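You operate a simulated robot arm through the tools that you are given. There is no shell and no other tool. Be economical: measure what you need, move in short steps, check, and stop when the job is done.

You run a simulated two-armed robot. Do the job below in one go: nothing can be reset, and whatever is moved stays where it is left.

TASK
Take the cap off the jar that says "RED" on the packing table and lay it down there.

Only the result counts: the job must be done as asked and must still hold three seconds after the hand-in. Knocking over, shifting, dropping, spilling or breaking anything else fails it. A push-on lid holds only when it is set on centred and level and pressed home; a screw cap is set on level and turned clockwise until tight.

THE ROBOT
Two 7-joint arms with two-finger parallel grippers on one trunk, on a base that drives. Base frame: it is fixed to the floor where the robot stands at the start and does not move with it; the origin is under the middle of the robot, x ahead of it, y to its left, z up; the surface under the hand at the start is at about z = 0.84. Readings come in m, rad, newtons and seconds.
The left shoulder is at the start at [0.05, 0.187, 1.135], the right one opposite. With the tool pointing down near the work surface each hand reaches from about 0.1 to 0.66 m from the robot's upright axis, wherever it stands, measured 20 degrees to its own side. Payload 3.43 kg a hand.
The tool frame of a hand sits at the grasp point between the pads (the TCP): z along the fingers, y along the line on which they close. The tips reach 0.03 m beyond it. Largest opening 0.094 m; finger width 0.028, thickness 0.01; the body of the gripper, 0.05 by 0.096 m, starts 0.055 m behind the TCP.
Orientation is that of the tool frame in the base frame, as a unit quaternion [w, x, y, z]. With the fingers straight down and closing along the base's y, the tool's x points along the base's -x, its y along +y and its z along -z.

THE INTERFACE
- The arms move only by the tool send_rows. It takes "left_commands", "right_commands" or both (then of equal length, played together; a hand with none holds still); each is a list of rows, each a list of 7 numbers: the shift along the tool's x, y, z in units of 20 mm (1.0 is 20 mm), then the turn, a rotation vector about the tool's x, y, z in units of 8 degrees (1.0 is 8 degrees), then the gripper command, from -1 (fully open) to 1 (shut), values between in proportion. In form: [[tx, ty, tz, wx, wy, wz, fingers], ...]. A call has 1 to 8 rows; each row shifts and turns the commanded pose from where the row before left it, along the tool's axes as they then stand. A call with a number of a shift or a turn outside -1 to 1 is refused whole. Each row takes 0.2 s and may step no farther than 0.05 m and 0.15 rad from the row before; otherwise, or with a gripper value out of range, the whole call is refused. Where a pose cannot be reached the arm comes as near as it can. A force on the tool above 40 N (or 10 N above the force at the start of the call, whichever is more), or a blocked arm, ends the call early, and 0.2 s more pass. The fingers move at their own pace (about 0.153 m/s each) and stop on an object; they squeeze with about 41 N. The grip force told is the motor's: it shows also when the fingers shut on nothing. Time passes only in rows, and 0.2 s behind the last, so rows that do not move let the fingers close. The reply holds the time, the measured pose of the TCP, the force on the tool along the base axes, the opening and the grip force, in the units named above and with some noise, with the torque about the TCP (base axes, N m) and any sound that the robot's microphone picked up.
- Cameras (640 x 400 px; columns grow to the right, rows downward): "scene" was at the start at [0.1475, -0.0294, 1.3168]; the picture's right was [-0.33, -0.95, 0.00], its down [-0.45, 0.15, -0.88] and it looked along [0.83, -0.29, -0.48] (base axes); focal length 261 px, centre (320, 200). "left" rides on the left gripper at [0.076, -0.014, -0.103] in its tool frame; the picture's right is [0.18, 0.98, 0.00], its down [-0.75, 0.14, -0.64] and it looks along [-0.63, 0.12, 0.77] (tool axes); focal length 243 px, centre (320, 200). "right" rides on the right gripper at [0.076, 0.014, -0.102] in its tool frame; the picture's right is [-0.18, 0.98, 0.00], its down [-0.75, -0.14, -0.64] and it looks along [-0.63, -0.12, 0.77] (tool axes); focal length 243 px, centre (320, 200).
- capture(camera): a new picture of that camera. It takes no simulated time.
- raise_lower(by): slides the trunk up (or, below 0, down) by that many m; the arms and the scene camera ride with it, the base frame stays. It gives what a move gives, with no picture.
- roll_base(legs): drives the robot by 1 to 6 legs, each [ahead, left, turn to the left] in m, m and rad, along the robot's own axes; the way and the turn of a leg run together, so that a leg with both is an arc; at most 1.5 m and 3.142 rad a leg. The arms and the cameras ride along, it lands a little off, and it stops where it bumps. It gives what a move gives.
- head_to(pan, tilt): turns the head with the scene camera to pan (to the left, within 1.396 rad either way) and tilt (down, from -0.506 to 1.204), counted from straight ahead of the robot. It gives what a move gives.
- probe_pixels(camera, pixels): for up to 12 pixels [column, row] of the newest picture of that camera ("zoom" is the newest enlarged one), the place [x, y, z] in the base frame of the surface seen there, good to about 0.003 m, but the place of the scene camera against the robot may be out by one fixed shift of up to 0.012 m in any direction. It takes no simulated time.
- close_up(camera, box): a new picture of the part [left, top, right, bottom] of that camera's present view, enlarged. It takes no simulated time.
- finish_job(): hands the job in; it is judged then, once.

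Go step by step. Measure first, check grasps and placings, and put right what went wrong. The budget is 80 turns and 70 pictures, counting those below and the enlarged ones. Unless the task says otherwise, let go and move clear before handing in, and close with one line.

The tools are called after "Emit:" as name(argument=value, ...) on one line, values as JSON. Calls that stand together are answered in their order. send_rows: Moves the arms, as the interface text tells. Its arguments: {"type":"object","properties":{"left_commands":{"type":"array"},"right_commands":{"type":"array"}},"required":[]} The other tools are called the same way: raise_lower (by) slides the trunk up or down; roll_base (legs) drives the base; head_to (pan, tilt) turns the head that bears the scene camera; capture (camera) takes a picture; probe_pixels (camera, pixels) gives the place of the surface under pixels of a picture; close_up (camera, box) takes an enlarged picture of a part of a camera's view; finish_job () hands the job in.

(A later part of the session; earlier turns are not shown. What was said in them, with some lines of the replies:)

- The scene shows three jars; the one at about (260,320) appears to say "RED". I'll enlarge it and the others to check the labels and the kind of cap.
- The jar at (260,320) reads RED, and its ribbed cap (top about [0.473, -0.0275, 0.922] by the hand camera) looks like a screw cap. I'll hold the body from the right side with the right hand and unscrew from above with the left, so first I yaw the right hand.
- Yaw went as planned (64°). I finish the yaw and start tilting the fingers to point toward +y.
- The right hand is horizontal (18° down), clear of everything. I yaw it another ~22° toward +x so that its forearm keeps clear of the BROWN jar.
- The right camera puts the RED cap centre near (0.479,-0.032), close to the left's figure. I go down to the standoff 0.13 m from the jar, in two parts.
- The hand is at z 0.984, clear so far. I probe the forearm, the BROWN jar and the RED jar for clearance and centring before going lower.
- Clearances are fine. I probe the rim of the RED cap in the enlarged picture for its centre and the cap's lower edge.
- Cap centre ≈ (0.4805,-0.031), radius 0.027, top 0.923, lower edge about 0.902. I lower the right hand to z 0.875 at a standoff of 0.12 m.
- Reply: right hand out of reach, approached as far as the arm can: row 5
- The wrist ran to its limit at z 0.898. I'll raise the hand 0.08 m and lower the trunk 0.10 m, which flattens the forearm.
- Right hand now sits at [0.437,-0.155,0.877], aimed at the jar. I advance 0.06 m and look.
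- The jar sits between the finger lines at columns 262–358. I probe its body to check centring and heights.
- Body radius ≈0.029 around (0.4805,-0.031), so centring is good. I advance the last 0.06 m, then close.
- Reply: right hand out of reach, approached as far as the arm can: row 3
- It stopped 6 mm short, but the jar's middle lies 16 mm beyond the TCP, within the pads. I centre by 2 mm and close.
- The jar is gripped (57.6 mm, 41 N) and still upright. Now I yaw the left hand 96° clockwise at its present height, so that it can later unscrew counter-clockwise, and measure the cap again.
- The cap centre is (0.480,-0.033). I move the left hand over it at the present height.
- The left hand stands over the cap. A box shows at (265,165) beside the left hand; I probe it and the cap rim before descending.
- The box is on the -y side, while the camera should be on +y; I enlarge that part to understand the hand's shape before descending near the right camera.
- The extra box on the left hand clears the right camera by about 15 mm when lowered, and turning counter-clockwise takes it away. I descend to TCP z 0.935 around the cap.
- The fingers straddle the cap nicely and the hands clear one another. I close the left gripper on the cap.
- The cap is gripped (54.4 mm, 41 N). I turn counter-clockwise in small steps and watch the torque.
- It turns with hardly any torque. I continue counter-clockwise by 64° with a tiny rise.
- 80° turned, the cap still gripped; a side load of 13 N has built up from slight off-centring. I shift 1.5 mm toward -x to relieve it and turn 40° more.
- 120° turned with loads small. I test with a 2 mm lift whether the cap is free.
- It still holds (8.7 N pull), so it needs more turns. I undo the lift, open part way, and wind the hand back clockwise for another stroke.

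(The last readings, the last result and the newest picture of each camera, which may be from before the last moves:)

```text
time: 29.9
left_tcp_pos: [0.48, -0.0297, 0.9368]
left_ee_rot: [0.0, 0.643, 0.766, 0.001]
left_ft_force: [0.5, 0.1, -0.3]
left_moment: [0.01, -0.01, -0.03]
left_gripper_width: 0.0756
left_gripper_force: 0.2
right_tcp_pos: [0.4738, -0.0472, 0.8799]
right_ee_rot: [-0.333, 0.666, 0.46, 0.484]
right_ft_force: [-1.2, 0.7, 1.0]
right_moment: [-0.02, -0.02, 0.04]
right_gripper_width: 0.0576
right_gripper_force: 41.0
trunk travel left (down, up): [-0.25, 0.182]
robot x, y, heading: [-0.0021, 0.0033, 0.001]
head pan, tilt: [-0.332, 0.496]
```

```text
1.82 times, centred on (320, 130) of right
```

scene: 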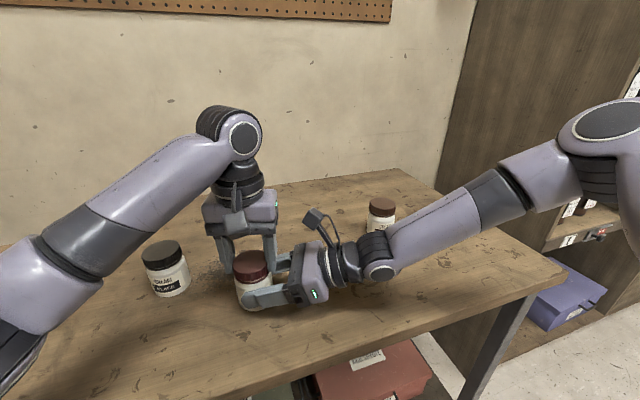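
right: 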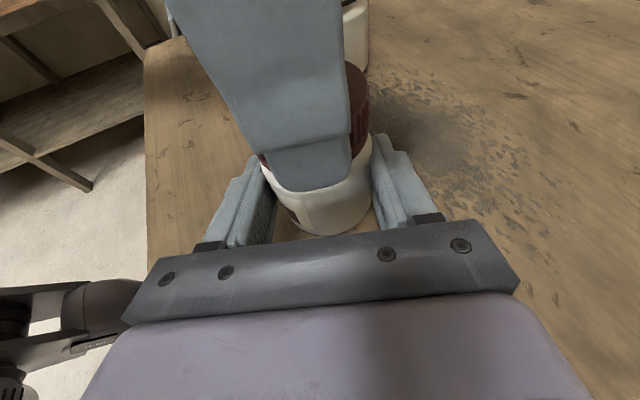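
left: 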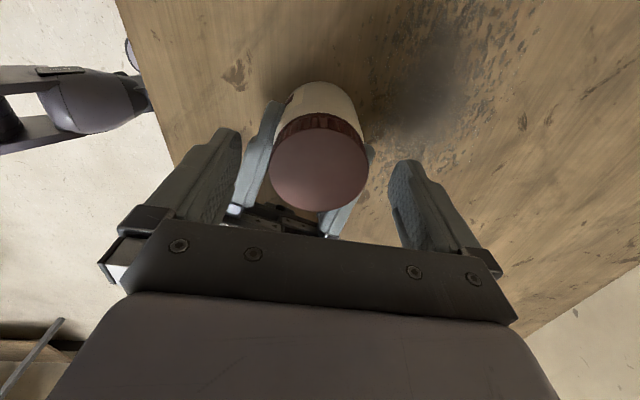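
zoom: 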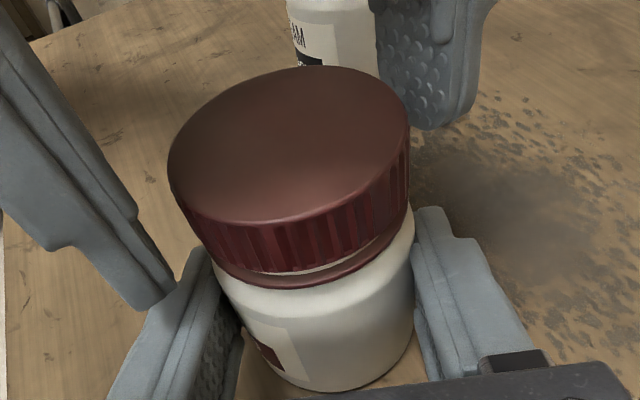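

A gap now shows between the cap and the ring at (310,265) of the enlargement, so the cap has risen. I grip again and make another stroke.

Emit:
send_rows(left_commands=[[0, 0, 0, 0, 0, 0, 0.2], [0, 0, 0, 0, 0, 0, 1], [0, 0, 0, 0, 0, 0, 1], [0, 0, -0.006, 0, 0, -1, 1], [0, 0, -0.006, 0, 0, -1, 1], [0, 0, -0.006, 0, 0, -1, 1], [0, 0, -0.006, 0, 0, -1, 1], [0, 0, -0.006, 0, 0, -1, 1]])

Emit:
send_rows(left_commands=[[0, 0, -0.006, 0, 0, -1, 1], [0, 0, -0.006, 0, 0, -1, 1], [0, 0, -0.006, 0, 0, -1, 1], [0, 0, -0.006, 0, 0, -1, 1], [0, 0, -0.006, 0, 0, -1, 1], [0, 0, -0.006, 0, 0, -1, 1], [0, 0, -0.006, 0, 0, -1, 1], [0, 0, -0.006, 0, 0, -1, 1]])

Emit:
send_rows(left_commands=[[0, 0, -0.05, 0, 0, 0, 1], [0, 0, -0.05, 0, 0, 0, 1]])

```text
time: 31.7
left_tcp_pos: [0.4791, -0.0294, 0.9368]
left_ee_rot: [0.0, 0.341, 0.94, 0.0]
left_ft_force: [7.0, 0.1, 0.1]
left_moment: [-0.02, -0.2, -0.05]
left_gripper_width: 0.0546
left_gripper_force: 40.9
right_tcp_pos: [0.4736, -0.0453, 0.8811]
right_ee_rot: [-0.334, 0.666, 0.46, 0.484]
right_ft_force: [-6.7, 0.2, 1.3]
right_moment: [-0.04, -0.21, 0.11]
right_gripper_width: 0.0571
right_gripper_force: 40.9
trunk travel left (down, up): [-0.25, 0.182]
robot x, y, heading: [0.0014, -0.0006, 0.001]
head pan, tilt: [-0.332, 0.496]
```

```text
time: 33.5
left_tcp_pos: [0.4811, -0.0287, 0.9383]
left_ee_rot: [0.0, -0.21, 0.978, 0.0]
left_ft_force: [9.5, 1.0, -2.3]
left_moment: [0.01, -0.29, 0.01]
left_gripper_width: 0.0544
left_gripper_force: 41.2
right_tcp_pos: [0.473, -0.0465, 0.8811]
right_ee_rot: [-0.334, 0.665, 0.461, 0.483]
right_ft_force: [-9.9, -1.5, 1.7]
right_moment: [0.07, -0.33, 0.17]
right_gripper_width: 0.0573
right_gripper_force: 41.0
trunk travel left (down, up): [-0.25, 0.182]
robot x, y, heading: [-0.001, -0.0001, 0.0]
head pan, tilt: [-0.332, 0.496]
```

```text
time: 34.1
left_tcp_pos: [0.4801, -0.0283, 0.9398]
left_ee_rot: [-0.001, -0.209, 0.978, 0.0]
left_ft_force: [12.4, 1.2, -7.8]
left_moment: [0.06, -0.43, 0.0]
left_gripper_width: 0.0544
left_gripper_force: 40.6
right_tcp_pos: [0.4744, -0.0451, 0.8822]
right_ee_rot: [-0.335, 0.665, 0.461, 0.484]
right_ft_force: [-12.2, 0.3, 6.2]
right_moment: [0.07, -0.35, 0.16]
right_gripper_width: 0.0572
right_gripper_force: 41.3
trunk travel left (down, up): [-0.25, 0.182]
robot x, y, heading: [0.0004, -0.0022, 0.001]
head pan, tilt: [-0.332, 0.496]
```

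224° in all and still held (about 6 N more on lift). Another stroke follows, with a small +x correction for the side load.

Emit:
send_rows(left_commands=[[0, 0, 0.06, 0, 0, 0, 1], [0, 0, 0, 0, 0, 0, -0.6], [0, 0, 0, 0, 0, 0, -0.6], [0, 0, 0, 0, 0, 1, -0.6], [0, 0, 0, 0, 0, 1, -0.6], [0, 0, 0, 0, 0, 1, -0.6], [0, 0, 0, 0, 0, 1, -0.6], [0, 0, 0, 0, 0, 1, -0.6]])

Emit:
send_rows(left_commands=[[0, 0, 0, 0, 0, 1, -0.6], [0, 0, 0, 0, 0, 1, -0.6], [0, 0, 0, 0, 0, 1, -0.6], [0, 0, 0, 0, 0, 1, -0.6], [0, 0, 0, 0, 0, 1, -0.6], [0, 0, 0, 0, 0, 1, -0.6], [0, 0, 0, 0, 0, 1, -0.6], [0, 0.05, 0, 0, 0, 1, -0.6]])

Emit:
close_up(camera="right", box=[200, 20, 440, 240])

```text
time: 35.9
left_tcp_pos: [0.4806, -0.0294, 0.9394]
left_ee_rot: [0.0, 0.141, 0.99, 0.0]
left_ft_force: [-0.2, 0.6, 0.5]
left_moment: [-0.02, -0.01, 0.0]
left_gripper_width: 0.0752
left_gripper_force: 0.0
right_tcp_pos: [0.4735, -0.0457, 0.8817]
right_ee_rot: [-0.334, 0.665, 0.46, 0.484]
right_ft_force: [0.5, -1.4, 1.5]
right_moment: [-0.05, 0.04, 0.02]
right_gripper_width: 0.0574
right_gripper_force: 41.1
trunk travel left (down, up): [-0.25, 0.182]
robot x, y, heading: [-0.001, 0.0013, -0.003]
head pan, tilt: [-0.332, 0.496]
```

```text
time: 37.7
left_tcp_pos: [0.4818, -0.0287, 0.9385]
left_ee_rot: [0.001, 0.643, 0.766, 0.0]
left_ft_force: [-1.3, -0.2, 0.1]
left_moment: [-0.01, -0.02, 0.01]
left_gripper_width: 0.0752
left_gripper_force: 0.1
right_tcp_pos: [0.474, -0.0475, 0.8802]
right_ee_rot: [-0.334, 0.665, 0.46, 0.484]
right_ft_force: [-0.3, -0.1, 1.9]
right_moment: [0.01, 0.01, -0.01]
right_gripper_width: 0.0575
right_gripper_force: 41.4
trunk travel left (down, up): [-0.25, 0.182]
robot x, y, heading: [0.0008, -0.0021, 0.0]
head pan, tilt: [-0.332, 0.496]
```

```text
1.82 times, centred on (320, 130) of right
```

zoom: 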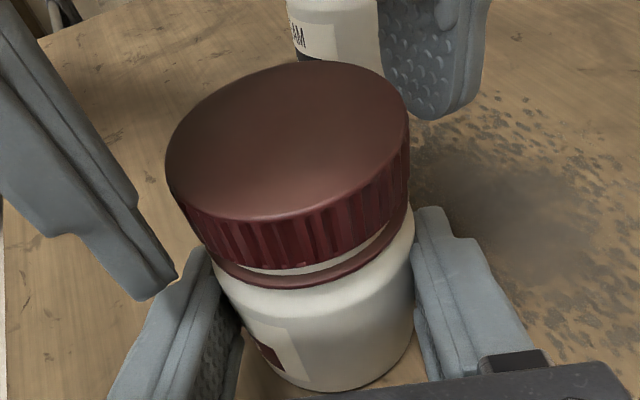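

The gap has grown further, so unscrewing works. Third stroke.

Emit:
send_rows(left_commands=[[0, 0, 0, 0, 0, 0, 0.2], [0, 0, 0, 0, 0, 0, 1], [0, 0, 0, 0, 0, 0, 1], [0, 0, -0.006, 0, 0, -1, 1], [0, 0, -0.006, 0, 0, -1, 1], [0, 0, -0.006, 0, 0, -1, 1], [0, 0, -0.006, 0, 0, -1, 1], [0, 0, -0.006, 0, 0, -1, 1]])

Emit:
send_rows(left_commands=[[0, 0, -0.006, 0, 0, -1, 1], [0, 0, -0.006, 0, 0, -1, 1], [0, 0, -0.006, 0, 0, -1, 1], [0, 0, -0.006, 0, 0, -1, 1], [0, 0, -0.006, 0, 0, -1, 1], [0, 0, -0.006, 0, 0, -1, 1], [0, 0, -0.006, 0, 0, -1, 1], [0, 0, -0.006, 0, 0, -1, 1]])

Emit:
send_rows(left_commands=[[0, 0, -0.05, 0, 0, 0, 1], [0, 0, -0.05, 0, 0, 0, 1]])

```text
time: 39.5
left_tcp_pos: [0.4811, -0.0308, 0.9402]
left_ee_rot: [0.0, 0.342, 0.94, -0.001]
left_ft_force: [-9.0, -0.5, -0.7]
left_moment: [-0.06, 0.2, -0.03]
left_gripper_width: 0.0539
left_gripper_force: 41.5
right_tcp_pos: [0.4733, -0.0467, 0.881]
right_ee_rot: [-0.333, 0.666, 0.46, 0.484]
right_ft_force: [9.1, 0.4, 0.8]
right_moment: [-0.02, 0.35, -0.12]
right_gripper_width: 0.0574
right_gripper_force: 41.1
trunk travel left (down, up): [-0.25, 0.182]
robot x, y, heading: [-0.0016, -0.0011, 0.002]
head pan, tilt: [-0.332, 0.496]
```

```text
time: 41.3
left_tcp_pos: [0.4816, -0.03, 0.9408]
left_ee_rot: [0.0, -0.21, 0.978, 0.001]
left_ft_force: [-4.6, 1.6, -0.5]
left_moment: [0.03, 0.1, -0.08]
left_gripper_width: 0.0545
left_gripper_force: 40.4
right_tcp_pos: [0.4737, -0.0457, 0.8803]
right_ee_rot: [-0.334, 0.665, 0.461, 0.484]
right_ft_force: [3.4, -0.9, -0.4]
right_moment: [0.06, 0.18, 0.01]
right_gripper_width: 0.0576
right_gripper_force: 41.3
trunk travel left (down, up): [-0.25, 0.182]
robot x, y, heading: [-0.001, 0.0016, 0.003]
head pan, tilt: [-0.332, 0.496]
```

```text
time: 41.9
left_tcp_pos: [0.482, -0.0287, 0.9416]
left_ee_rot: [0.001, -0.209, 0.978, 0.0]
left_ft_force: [-1.4, -0.5, -1.6]
left_moment: [0.0, 0.01, 0.0]
left_gripper_width: 0.0543
left_gripper_force: 41.1
right_tcp_pos: [0.4744, -0.0465, 0.8805]
right_ee_rot: [-0.334, 0.666, 0.46, 0.484]
right_ft_force: [1.7, -0.4, 0.1]
right_moment: [-0.02, 0.11, -0.04]
right_gripper_width: 0.0573
right_gripper_force: 40.8
trunk travel left (down, up): [-0.25, 0.182]
robot x, y, heading: [0.0037, 0.0008, -0.001]
head pan, tilt: [-0.332, 0.496]
```

The lift met almost no pull (1.6 N) and the side load vanished, so the cap seems free. I lift gently by 3 cm more and look.

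Emit:
send_rows(left_commands=[[0, 0, -0.2, 0, 0, 0, 1], [0, 0, -0.3, 0, 0, 0, 1], [0, 0, -0.5, 0, 0, 0, 1], [0, 0, -0.5, 0, 0, 0, 1]])

Emit:
capture(camera="right")

Emit:
capture(camera="scene")

```text
time: 42.9
left_tcp_pos: [0.4826, -0.0281, 0.9723]
left_ee_rot: [0.0, -0.207, 0.978, 0.0]
left_ft_force: [-0.8, -0.5, 0.0]
left_moment: [0.02, -0.03, -0.04]
left_gripper_width: 0.0546
left_gripper_force: 40.9
right_tcp_pos: [0.4748, -0.0468, 0.8811]
right_ee_rot: [-0.334, 0.665, 0.46, 0.484]
right_ft_force: [-0.4, 0.9, 0.5]
right_moment: [0.05, 0.04, -0.02]
right_gripper_width: 0.0574
right_gripper_force: 41.2
trunk travel left (down, up): [-0.25, 0.182]
robot x, y, heading: [0.0007, 0.0012, -0.0]
head pan, tilt: [-0.332, 0.496]
```

```text
38 pictures are left
```

right: 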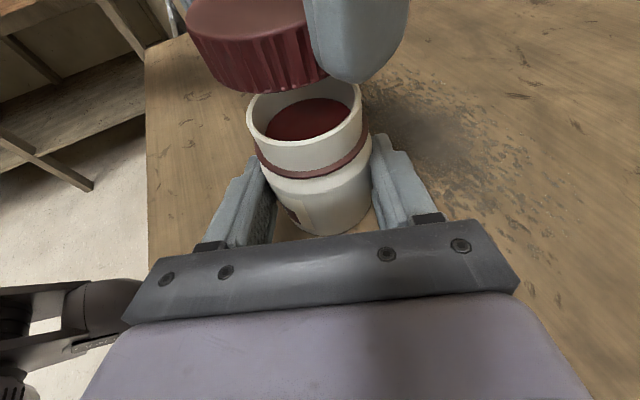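

```text
37 pictures are left
```

scene: 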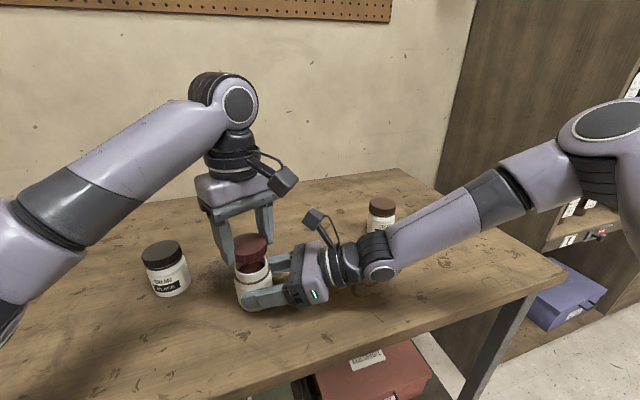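

The cap is off and clear above the jar. I raise it further and probe the table for a free spot around (0.60,-0.01).

Emit:
send_rows(left_commands=[[0, 0, -0.9, 0, 0, 0, 1], [0, 0, -0.9, 0, 0, 0, 1], [0, 0, 0, 0, 0, 0, 1]])

Emit:
capture(camera="scene")

Emit:
probe_pixels(camera="scene", pixels=[[200, 320], [240, 340], [210, 365], [180, 330], [295, 230], [310, 195], [120, 320], [190, 240], [260, 385]])

```text
time: 43.7
left_tcp_pos: [0.48, -0.0281, 1.0089]
left_ee_rot: [0.0, -0.208, 0.978, 0.0]
left_ft_force: [-0.7, -0.2, -0.6]
left_moment: [-0.03, 0.01, 0.0]
left_gripper_width: 0.0545
left_gripper_force: 41.8
right_tcp_pos: [0.4747, -0.0461, 0.8799]
right_ee_rot: [-0.334, 0.665, 0.461, 0.483]
right_ft_force: [0.3, 0.5, -0.7]
right_moment: [0.02, 0.02, 0.01]
right_gripper_width: 0.0572
right_gripper_force: 40.7
trunk travel left (down, up): [-0.25, 0.182]
robot x, y, heading: [-0.0033, 0.0036, -0.002]
head pan, tilt: [-0.332, 0.496]
```

```text
36 pictures are left
```

scene: 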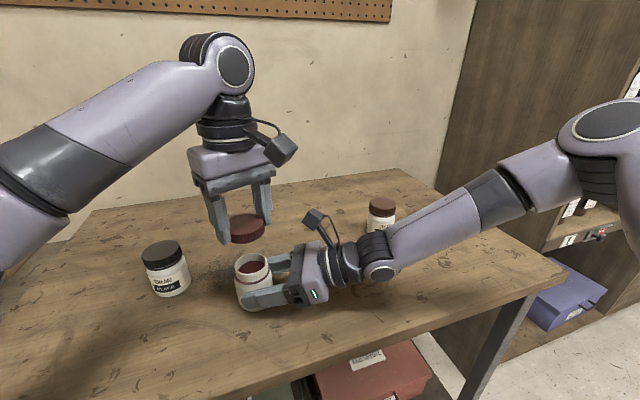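

```text
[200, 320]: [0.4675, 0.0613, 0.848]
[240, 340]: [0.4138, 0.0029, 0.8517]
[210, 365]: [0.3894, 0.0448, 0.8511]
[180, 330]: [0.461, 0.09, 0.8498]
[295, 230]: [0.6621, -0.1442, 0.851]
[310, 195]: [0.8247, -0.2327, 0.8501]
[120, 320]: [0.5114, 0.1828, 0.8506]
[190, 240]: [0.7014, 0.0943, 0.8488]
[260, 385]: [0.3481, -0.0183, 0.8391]
```

The spot (0.43, 0.095) is free, 0.12 m from both jars and 0.08 m inside the table's front edge. I carry the cap there at height.

Emit:
send_rows(left_commands=[[-0.031, 0.948, 0, 0, 0, 0, 1], [-0.031, 0.948, 0, 0, 0, 0, 1], [-0.031, 0.948, 0, 0, 0, 0, 1], [-0.031, 0.948, 0, 0, 0, 0, 1], [-0.031, 0.948, 0, 0, 0, 0, 1], [-0.031, 0.948, 0, 0, 0, 0, 1], [-0.031, 0.948, 0, 0, 0, 0, 1], [0, 0, 0, 0, 0, 0, 1]])

Emit:
send_rows(left_commands=[[0, 0, 1, 0, 0, 0, 1], [0, 0, 1, 0, 0, 0, 1], [0, 0, 1, 0, 0, 0, 1], [0, 0, 1, 0, 0, 0, 1], [0, 0, 1, 0, 0, 0, 1], [0, 0, 0.5, 0, 0, 0, 1], [0, 0, 0, 0, 0, 0, 1]])

Emit:
capture(camera="left")

Emit:
capture(camera="scene")

```text
time: 45.5
left_tcp_pos: [0.4306, 0.0947, 1.0074]
left_ee_rot: [0.0, -0.208, 0.978, 0.0]
left_ft_force: [-0.1, 0.0, -0.2]
left_moment: [-0.02, 0.0, 0.03]
left_gripper_width: 0.0542
left_gripper_force: 41.3
right_tcp_pos: [0.4746, -0.0462, 0.8807]
right_ee_rot: [-0.334, 0.665, 0.461, 0.483]
right_ft_force: [-0.5, -0.6, 0.2]
right_moment: [-0.02, 0.0, 0.01]
right_gripper_width: 0.0574
right_gripper_force: 41.0
trunk travel left (down, up): [-0.25, 0.182]
robot x, y, heading: [-0.0047, -0.0014, 0.002]
head pan, tilt: [-0.332, 0.496]
```

```text
time: 47.1
left_tcp_pos: [0.4313, 0.0946, 0.8973]
left_ee_rot: [0.0, -0.208, 0.978, 0.0]
left_ft_force: [0.5, 0.1, 0.2]
left_moment: [-0.02, 0.0, 0.01]
left_gripper_width: 0.0544
left_gripper_force: 40.9
right_tcp_pos: [0.4745, -0.0466, 0.8803]
right_ee_rot: [-0.334, 0.665, 0.46, 0.484]
right_ft_force: [0.3, 0.3, -0.1]
right_moment: [-0.02, 0.02, 0.01]
right_gripper_width: 0.0574
right_gripper_force: 41.2
trunk travel left (down, up): [-0.25, 0.182]
robot x, y, heading: [-0.0019, 0.0003, -0.001]
head pan, tilt: [-0.332, 0.496]
```

```text
35 pictures are left
```

left: 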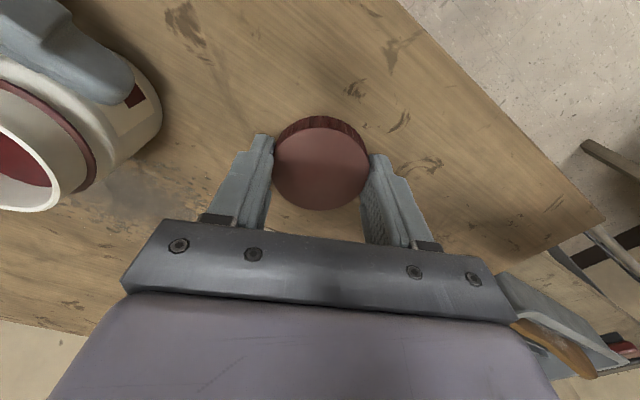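

```text
34 pictures are left
```

scene: 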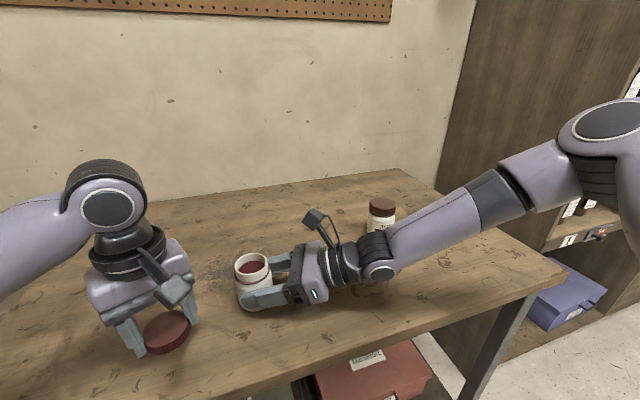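

The cap is level over the free spot, black jar well beyond the hand. I lower it until contact shows.

Emit:
send_rows(left_commands=[[0, 0, 0.4, 0, 0, 0, 1], [0, 0, 0.3, 0, 0, 0, 1], [0, 0, 0.1, 0, 0, 0, 1], [0, 0, 0.1, 0, 0, 0, 1], [0, 0, 0, 0, 0, 0, 1]])

```text
time: 48.3
left_tcp_pos: [0.4311, 0.0939, 0.8799]
left_ee_rot: [0.0, -0.208, 0.978, 0.001]
left_ft_force: [-0.2, -0.6, 0.2]
left_moment: [0.01, 0.0, 0.0]
left_gripper_width: 0.0542
left_gripper_force: 41.0
right_tcp_pos: [0.4738, -0.0461, 0.8799]
right_ee_rot: [-0.334, 0.665, 0.46, 0.484]
right_ft_force: [-0.2, -0.9, 0.5]
right_moment: [-0.01, 0.05, 0.02]
right_gripper_width: 0.0571
right_gripper_force: 41.1
trunk travel left (down, up): [-0.25, 0.182]
robot x, y, heading: [0.0006, -0.0015, 0.0]
head pan, tilt: [-0.332, 0.496]
```

Emit:
send_rows(left_commands=[[0, 0, 0.08, 0, 0, 0, 1], [0, 0, 0.08, 0, 0, 0, 1], [0, 0, 0, 0, 0, 0, 1]])

Emit:
close_up(camera="scene", box=[90, 290, 250, 390])

```text
time: 49.1
left_tcp_pos: [0.4314, 0.0943, 0.8765]
left_ee_rot: [0.0, -0.208, 0.978, 0.0]
left_ft_force: [0.0, -0.1, -0.7]
left_moment: [0.02, 0.01, 0.02]
left_gripper_width: 0.0543
left_gripper_force: 41.0
right_tcp_pos: [0.4741, -0.0459, 0.8813]
right_ee_rot: [-0.334, 0.666, 0.46, 0.484]
right_ft_force: [-0.6, -0.2, 0.9]
right_moment: [-0.02, 0.03, 0.02]
right_gripper_width: 0.0575
right_gripper_force: 40.6
trunk travel left (down, up): [-0.25, 0.182]
robot x, y, heading: [-0.0014, 0.0015, 0.0]
head pan, tilt: [-0.332, 0.496]
```

```text
4.00 times, centred on (170, 340) of scene
```

zoom: 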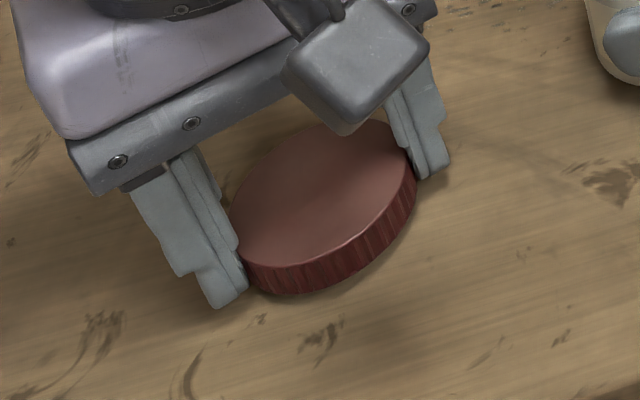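

Very near the table but no contact yet. I step down by 1 mm at a time.

Emit:
send_rows(left_commands=[[0, 0, 0.05, 0, 0, 0, 1], [0, 0, 0.05, 0, 0, 0, 1], [0, 0, 0, 0, 0, 0, 1]])

```text
time: 49.9
left_tcp_pos: [0.4298, 0.0936, 0.875]
left_ee_rot: [0.0, -0.208, 0.978, 0.0]
left_ft_force: [-0.6, -0.9, 0.5]
left_moment: [0.0, 0.01, 0.0]
left_gripper_width: 0.0544
left_gripper_force: 41.0
right_tcp_pos: [0.4755, -0.0461, 0.8813]
right_ee_rot: [-0.334, 0.665, 0.461, 0.483]
right_ft_force: [-0.7, -0.1, -0.1]
right_moment: [-0.01, 0.0, 0.01]
right_gripper_width: 0.0574
right_gripper_force: 40.6
trunk travel left (down, up): [-0.25, 0.182]
robot x, y, heading: [0.0018, -0.0004, -0.005]
head pan, tilt: [-0.332, 0.496]
```

Emit:
send_rows(left_commands=[[0, 0, 0.05, 0, 0, 0, 1], [0, 0, 0.05, 0, 0, 0, 1], [0, 0, 0, 0, 0, 0, 1]])

```text
time: 50.7
left_tcp_pos: [0.4305, 0.0943, 0.8742]
left_ee_rot: [0.0, -0.208, 0.978, -0.001]
left_ft_force: [0.2, 0.1, 0.9]
left_moment: [0.03, -0.01, -0.02]
left_gripper_width: 0.0544
left_gripper_force: 41.2
right_tcp_pos: [0.4742, -0.0454, 0.881]
right_ee_rot: [-0.334, 0.665, 0.461, 0.484]
right_ft_force: [-0.9, -1.0, 0.5]
right_moment: [-0.04, 0.05, -0.01]
right_gripper_width: 0.0575
right_gripper_force: 40.8
trunk travel left (down, up): [-0.25, 0.182]
robot x, y, heading: [-0.0023, 0.004, 0.002]
head pan, tilt: [-0.332, 0.496]
```

Emit:
send_rows(left_commands=[[0, 0, 0.05, 0, 0, 0, 1], [0, 0, 0.05, 0, 0, 0, 1], [0, 0, 0, 0, 0, 0, 1]])

```text
time: 51.5
left_tcp_pos: [0.4305, 0.096, 0.8704]
left_ee_rot: [0.0, -0.208, 0.978, 0.001]
left_ft_force: [0.0, -0.6, -0.6]
left_moment: [0.01, -0.01, 0.04]
left_gripper_width: 0.0545
left_gripper_force: 40.8
right_tcp_pos: [0.4753, -0.0461, 0.8812]
right_ee_rot: [-0.333, 0.666, 0.46, 0.484]
right_ft_force: [0.1, 0.2, -0.3]
right_moment: [-0.01, 0.02, 0.0]
right_gripper_width: 0.0574
right_gripper_force: 41.4
trunk travel left (down, up): [-0.25, 0.182]
robot x, y, heading: [-0.0028, -0.0008, 0.0]
head pan, tilt: [-0.332, 0.496]
```

Emit:
send_rows(left_commands=[[0, 0, 0.05, 0, 0, 0, 1], [0, 0, 0.05, 0, 0, 0, 1], [0, 0, 0, 0, 0, 0, 1]])

Emit:
close_up(camera="scene", box=[90, 290, 250, 390])

```text
time: 52.3
left_tcp_pos: [0.4299, 0.0955, 0.8699]
left_ee_rot: [0.0, -0.208, 0.978, -0.001]
left_ft_force: [-0.4, 2.3, 9.4]
left_moment: [0.25, 0.26, -0.05]
left_gripper_width: 0.0544
left_gripper_force: 41.1
right_tcp_pos: [0.4734, -0.0468, 0.8811]
right_ee_rot: [-0.334, 0.665, 0.461, 0.484]
right_ft_force: [-0.4, -0.4, 0.4]
right_moment: [-0.03, 0.0, 0.03]
right_gripper_width: 0.0574
right_gripper_force: 41.1
trunk travel left (down, up): [-0.25, 0.182]
robot x, y, heading: [0.002, 0.0021, 0.002]
head pan, tilt: [-0.332, 0.496]
```

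```text
4.00 times, centred on (170, 340) of scene
```

zoom: 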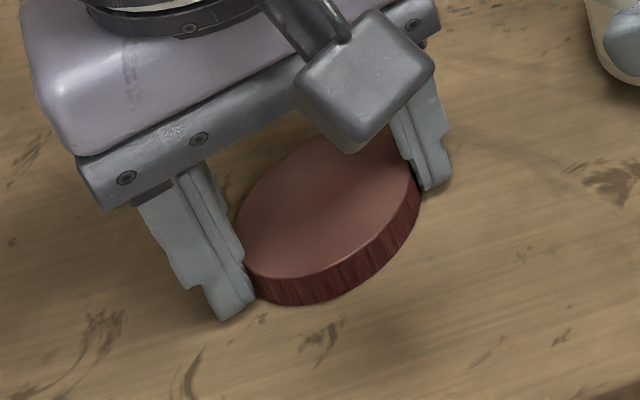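

Contact (9.4 N): the cap is on the table. I ease up a little, open the left hand, and go straight up.

Emit:
send_rows(left_commands=[[0, 0, -0.03, 0, 0, 0, 1], [0, 0, 0, 0, 0, 0, 0], [0, 0, 0, 0, 0, 0, -0.6], [0, 0, 0, 0, 0, 0, -0.6]])

Emit:
send_rows(left_commands=[[0, 0, -0.4, 0, 0, 0, -0.6], [0, 0, -0.8, 0, 0, 0, -0.6], [0, 0, -1, 0, 0, 0, -0.6], [0, 0, -1, 0, 0, 0, -0.6], [0, 0, -1, 0, 0, 0, -0.6], [0, 0, -1, 0, 0, 0, -0.6], [0, 0, -1, 0, 0, 0, -0.6]])

Emit:
capture(camera="scene")

Emit:
capture(camera="right")

```text
time: 53.3
left_tcp_pos: [0.4302, 0.0934, 0.869]
left_ee_rot: [-0.001, -0.208, 0.978, -0.001]
left_ft_force: [1.0, -3.8, 9.9]
left_moment: [0.2, 0.14, 0.02]
left_gripper_width: 0.0727
left_gripper_force: 0.1
right_tcp_pos: [0.4731, -0.0474, 0.8819]
right_ee_rot: [-0.333, 0.665, 0.46, 0.484]
right_ft_force: [-0.5, 0.1, 0.2]
right_moment: [-0.02, 0.04, -0.02]
right_gripper_width: 0.0574
right_gripper_force: 40.3
trunk travel left (down, up): [-0.25, 0.182]
robot x, y, heading: [0.0004, 0.0022, -0.001]
head pan, tilt: [-0.332, 0.496]
```

```text
time: 54.9
left_tcp_pos: [0.4295, 0.0946, 0.9927]
left_ee_rot: [-0.001, -0.208, 0.978, 0.0]
left_ft_force: [0.0, -0.4, -0.9]
left_moment: [-0.04, 0.01, 0.01]
left_gripper_width: 0.0752
left_gripper_force: 0.0
right_tcp_pos: [0.4742, -0.0461, 0.8805]
right_ee_rot: [-0.334, 0.665, 0.46, 0.484]
right_ft_force: [-0.4, 0.0, -0.1]
right_moment: [0.02, 0.03, 0.02]
right_gripper_width: 0.057
right_gripper_force: 41.3
trunk travel left (down, up): [-0.25, 0.182]
robot x, y, heading: [-0.0001, -0.001, -0.0]
head pan, tilt: [-0.332, 0.496]
```

```text
31 pictures are left
```

scene: 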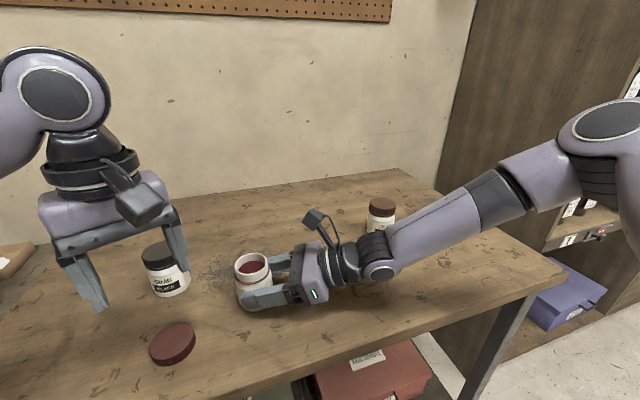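

```text
30 pictures are left
```

right: 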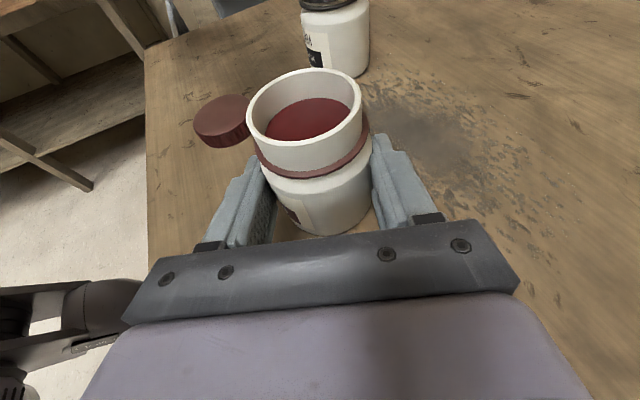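

The cap lies flat on the table and the open jar stands upright. I now open the right hand and back it straight out.

Emit:
send_rows(right_commands=[[0, 0, 0, 0, 0, 0, -0.3], [0, 0, 0, 0, 0, 0, -0.6], [0, 0, 0, 0, 0, 0, -1], [0, 0, 0, 0, 0, 0, -1]])

Emit:
capture(camera="right")

```text
time: 55.9
left_tcp_pos: [0.4289, 0.0951, 0.9941]
left_ee_rot: [0.0, -0.208, 0.978, 0.0]
left_ft_force: [0.5, -0.7, -0.3]
left_moment: [-0.02, -0.01, -0.04]
left_gripper_width: 0.0752
left_gripper_force: 0.1
right_tcp_pos: [0.4741, -0.0464, 0.881]
right_ee_rot: [-0.333, 0.666, 0.46, 0.484]
right_ft_force: [-0.1, 0.4, 0.2]
right_moment: [0.01, 0.02, 0.03]
right_gripper_width: 0.0941
right_gripper_force: 0.1
trunk travel left (down, up): [-0.25, 0.182]
robot x, y, heading: [0.0006, 0.0031, -0.001]
head pan, tilt: [-0.332, 0.496]
```

```text
29 pictures are left
```

right: 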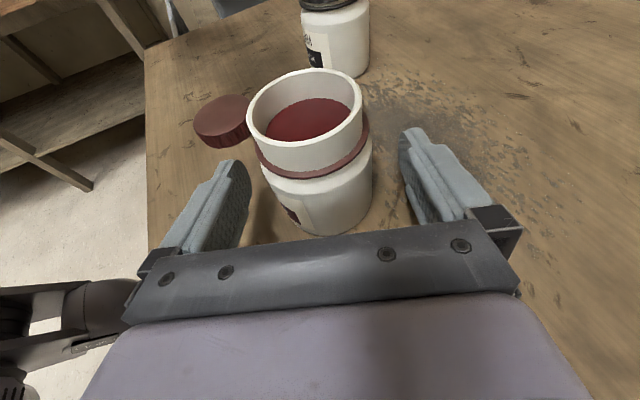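

Emit:
send_rows(right_commands=[[-0.2, 0, -0.6, 0, 0, 0, -1], [-0.309, 0, -0.951, 0, 0, 0, -1], [-0.309, 0, -0.951, 0, 0, 0, -1], [-0.309, 0, -0.951, 0, 0, 0, -1], [-0.309, 0, -0.951, 0, 0, 0, -1], [-0.309, 0, -0.951, 0, 0, 0, -1], [0, 0, 0, 0, 0, 0, -1]])

Emit:
capture(camera="scene")

```text
time: 57.5
left_tcp_pos: [0.4288, 0.0947, 0.9938]
left_ee_rot: [0.001, -0.208, 0.978, -0.001]
left_ft_force: [0.2, -0.8, 0.0]
left_moment: [0.04, 0.02, 0.02]
left_gripper_width: 0.0753
left_gripper_force: 0.1
right_tcp_pos: [0.4327, -0.1514, 0.8802]
right_ee_rot: [-0.333, 0.666, 0.46, 0.484]
right_ft_force: [-0.7, -0.5, 0.5]
right_moment: [0.0, 0.01, 0.01]
right_gripper_width: 0.0938
right_gripper_force: 0.0
trunk travel left (down, up): [-0.25, 0.182]
robot x, y, heading: [0.0036, 0.0006, -0.005]
head pan, tilt: [-0.332, 0.496]
```

```text
28 pictures are left
```

scene: 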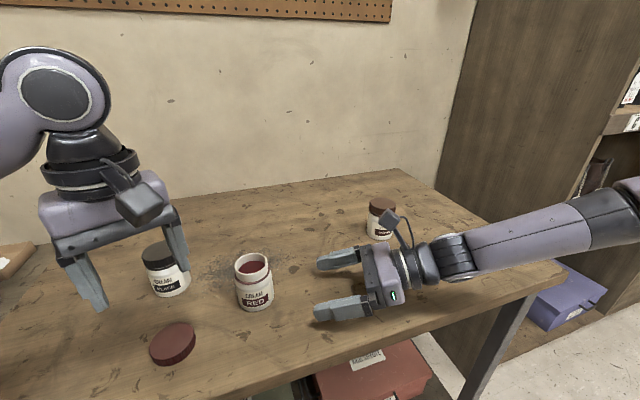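

The RED jar stands open and upright at (255,285), its cap lies flat at (172,343), the other jars are where they were, and both hands are clear. I hand in.

Emit:
finish_job()

```text
The job is handed in.
```

I unscrewed the cap from the RED jar and laid it flat on the packing table at about (0.43, 0.09). The jar is open and upright where it stood, the other two jars were not touched, and both hands are clear.
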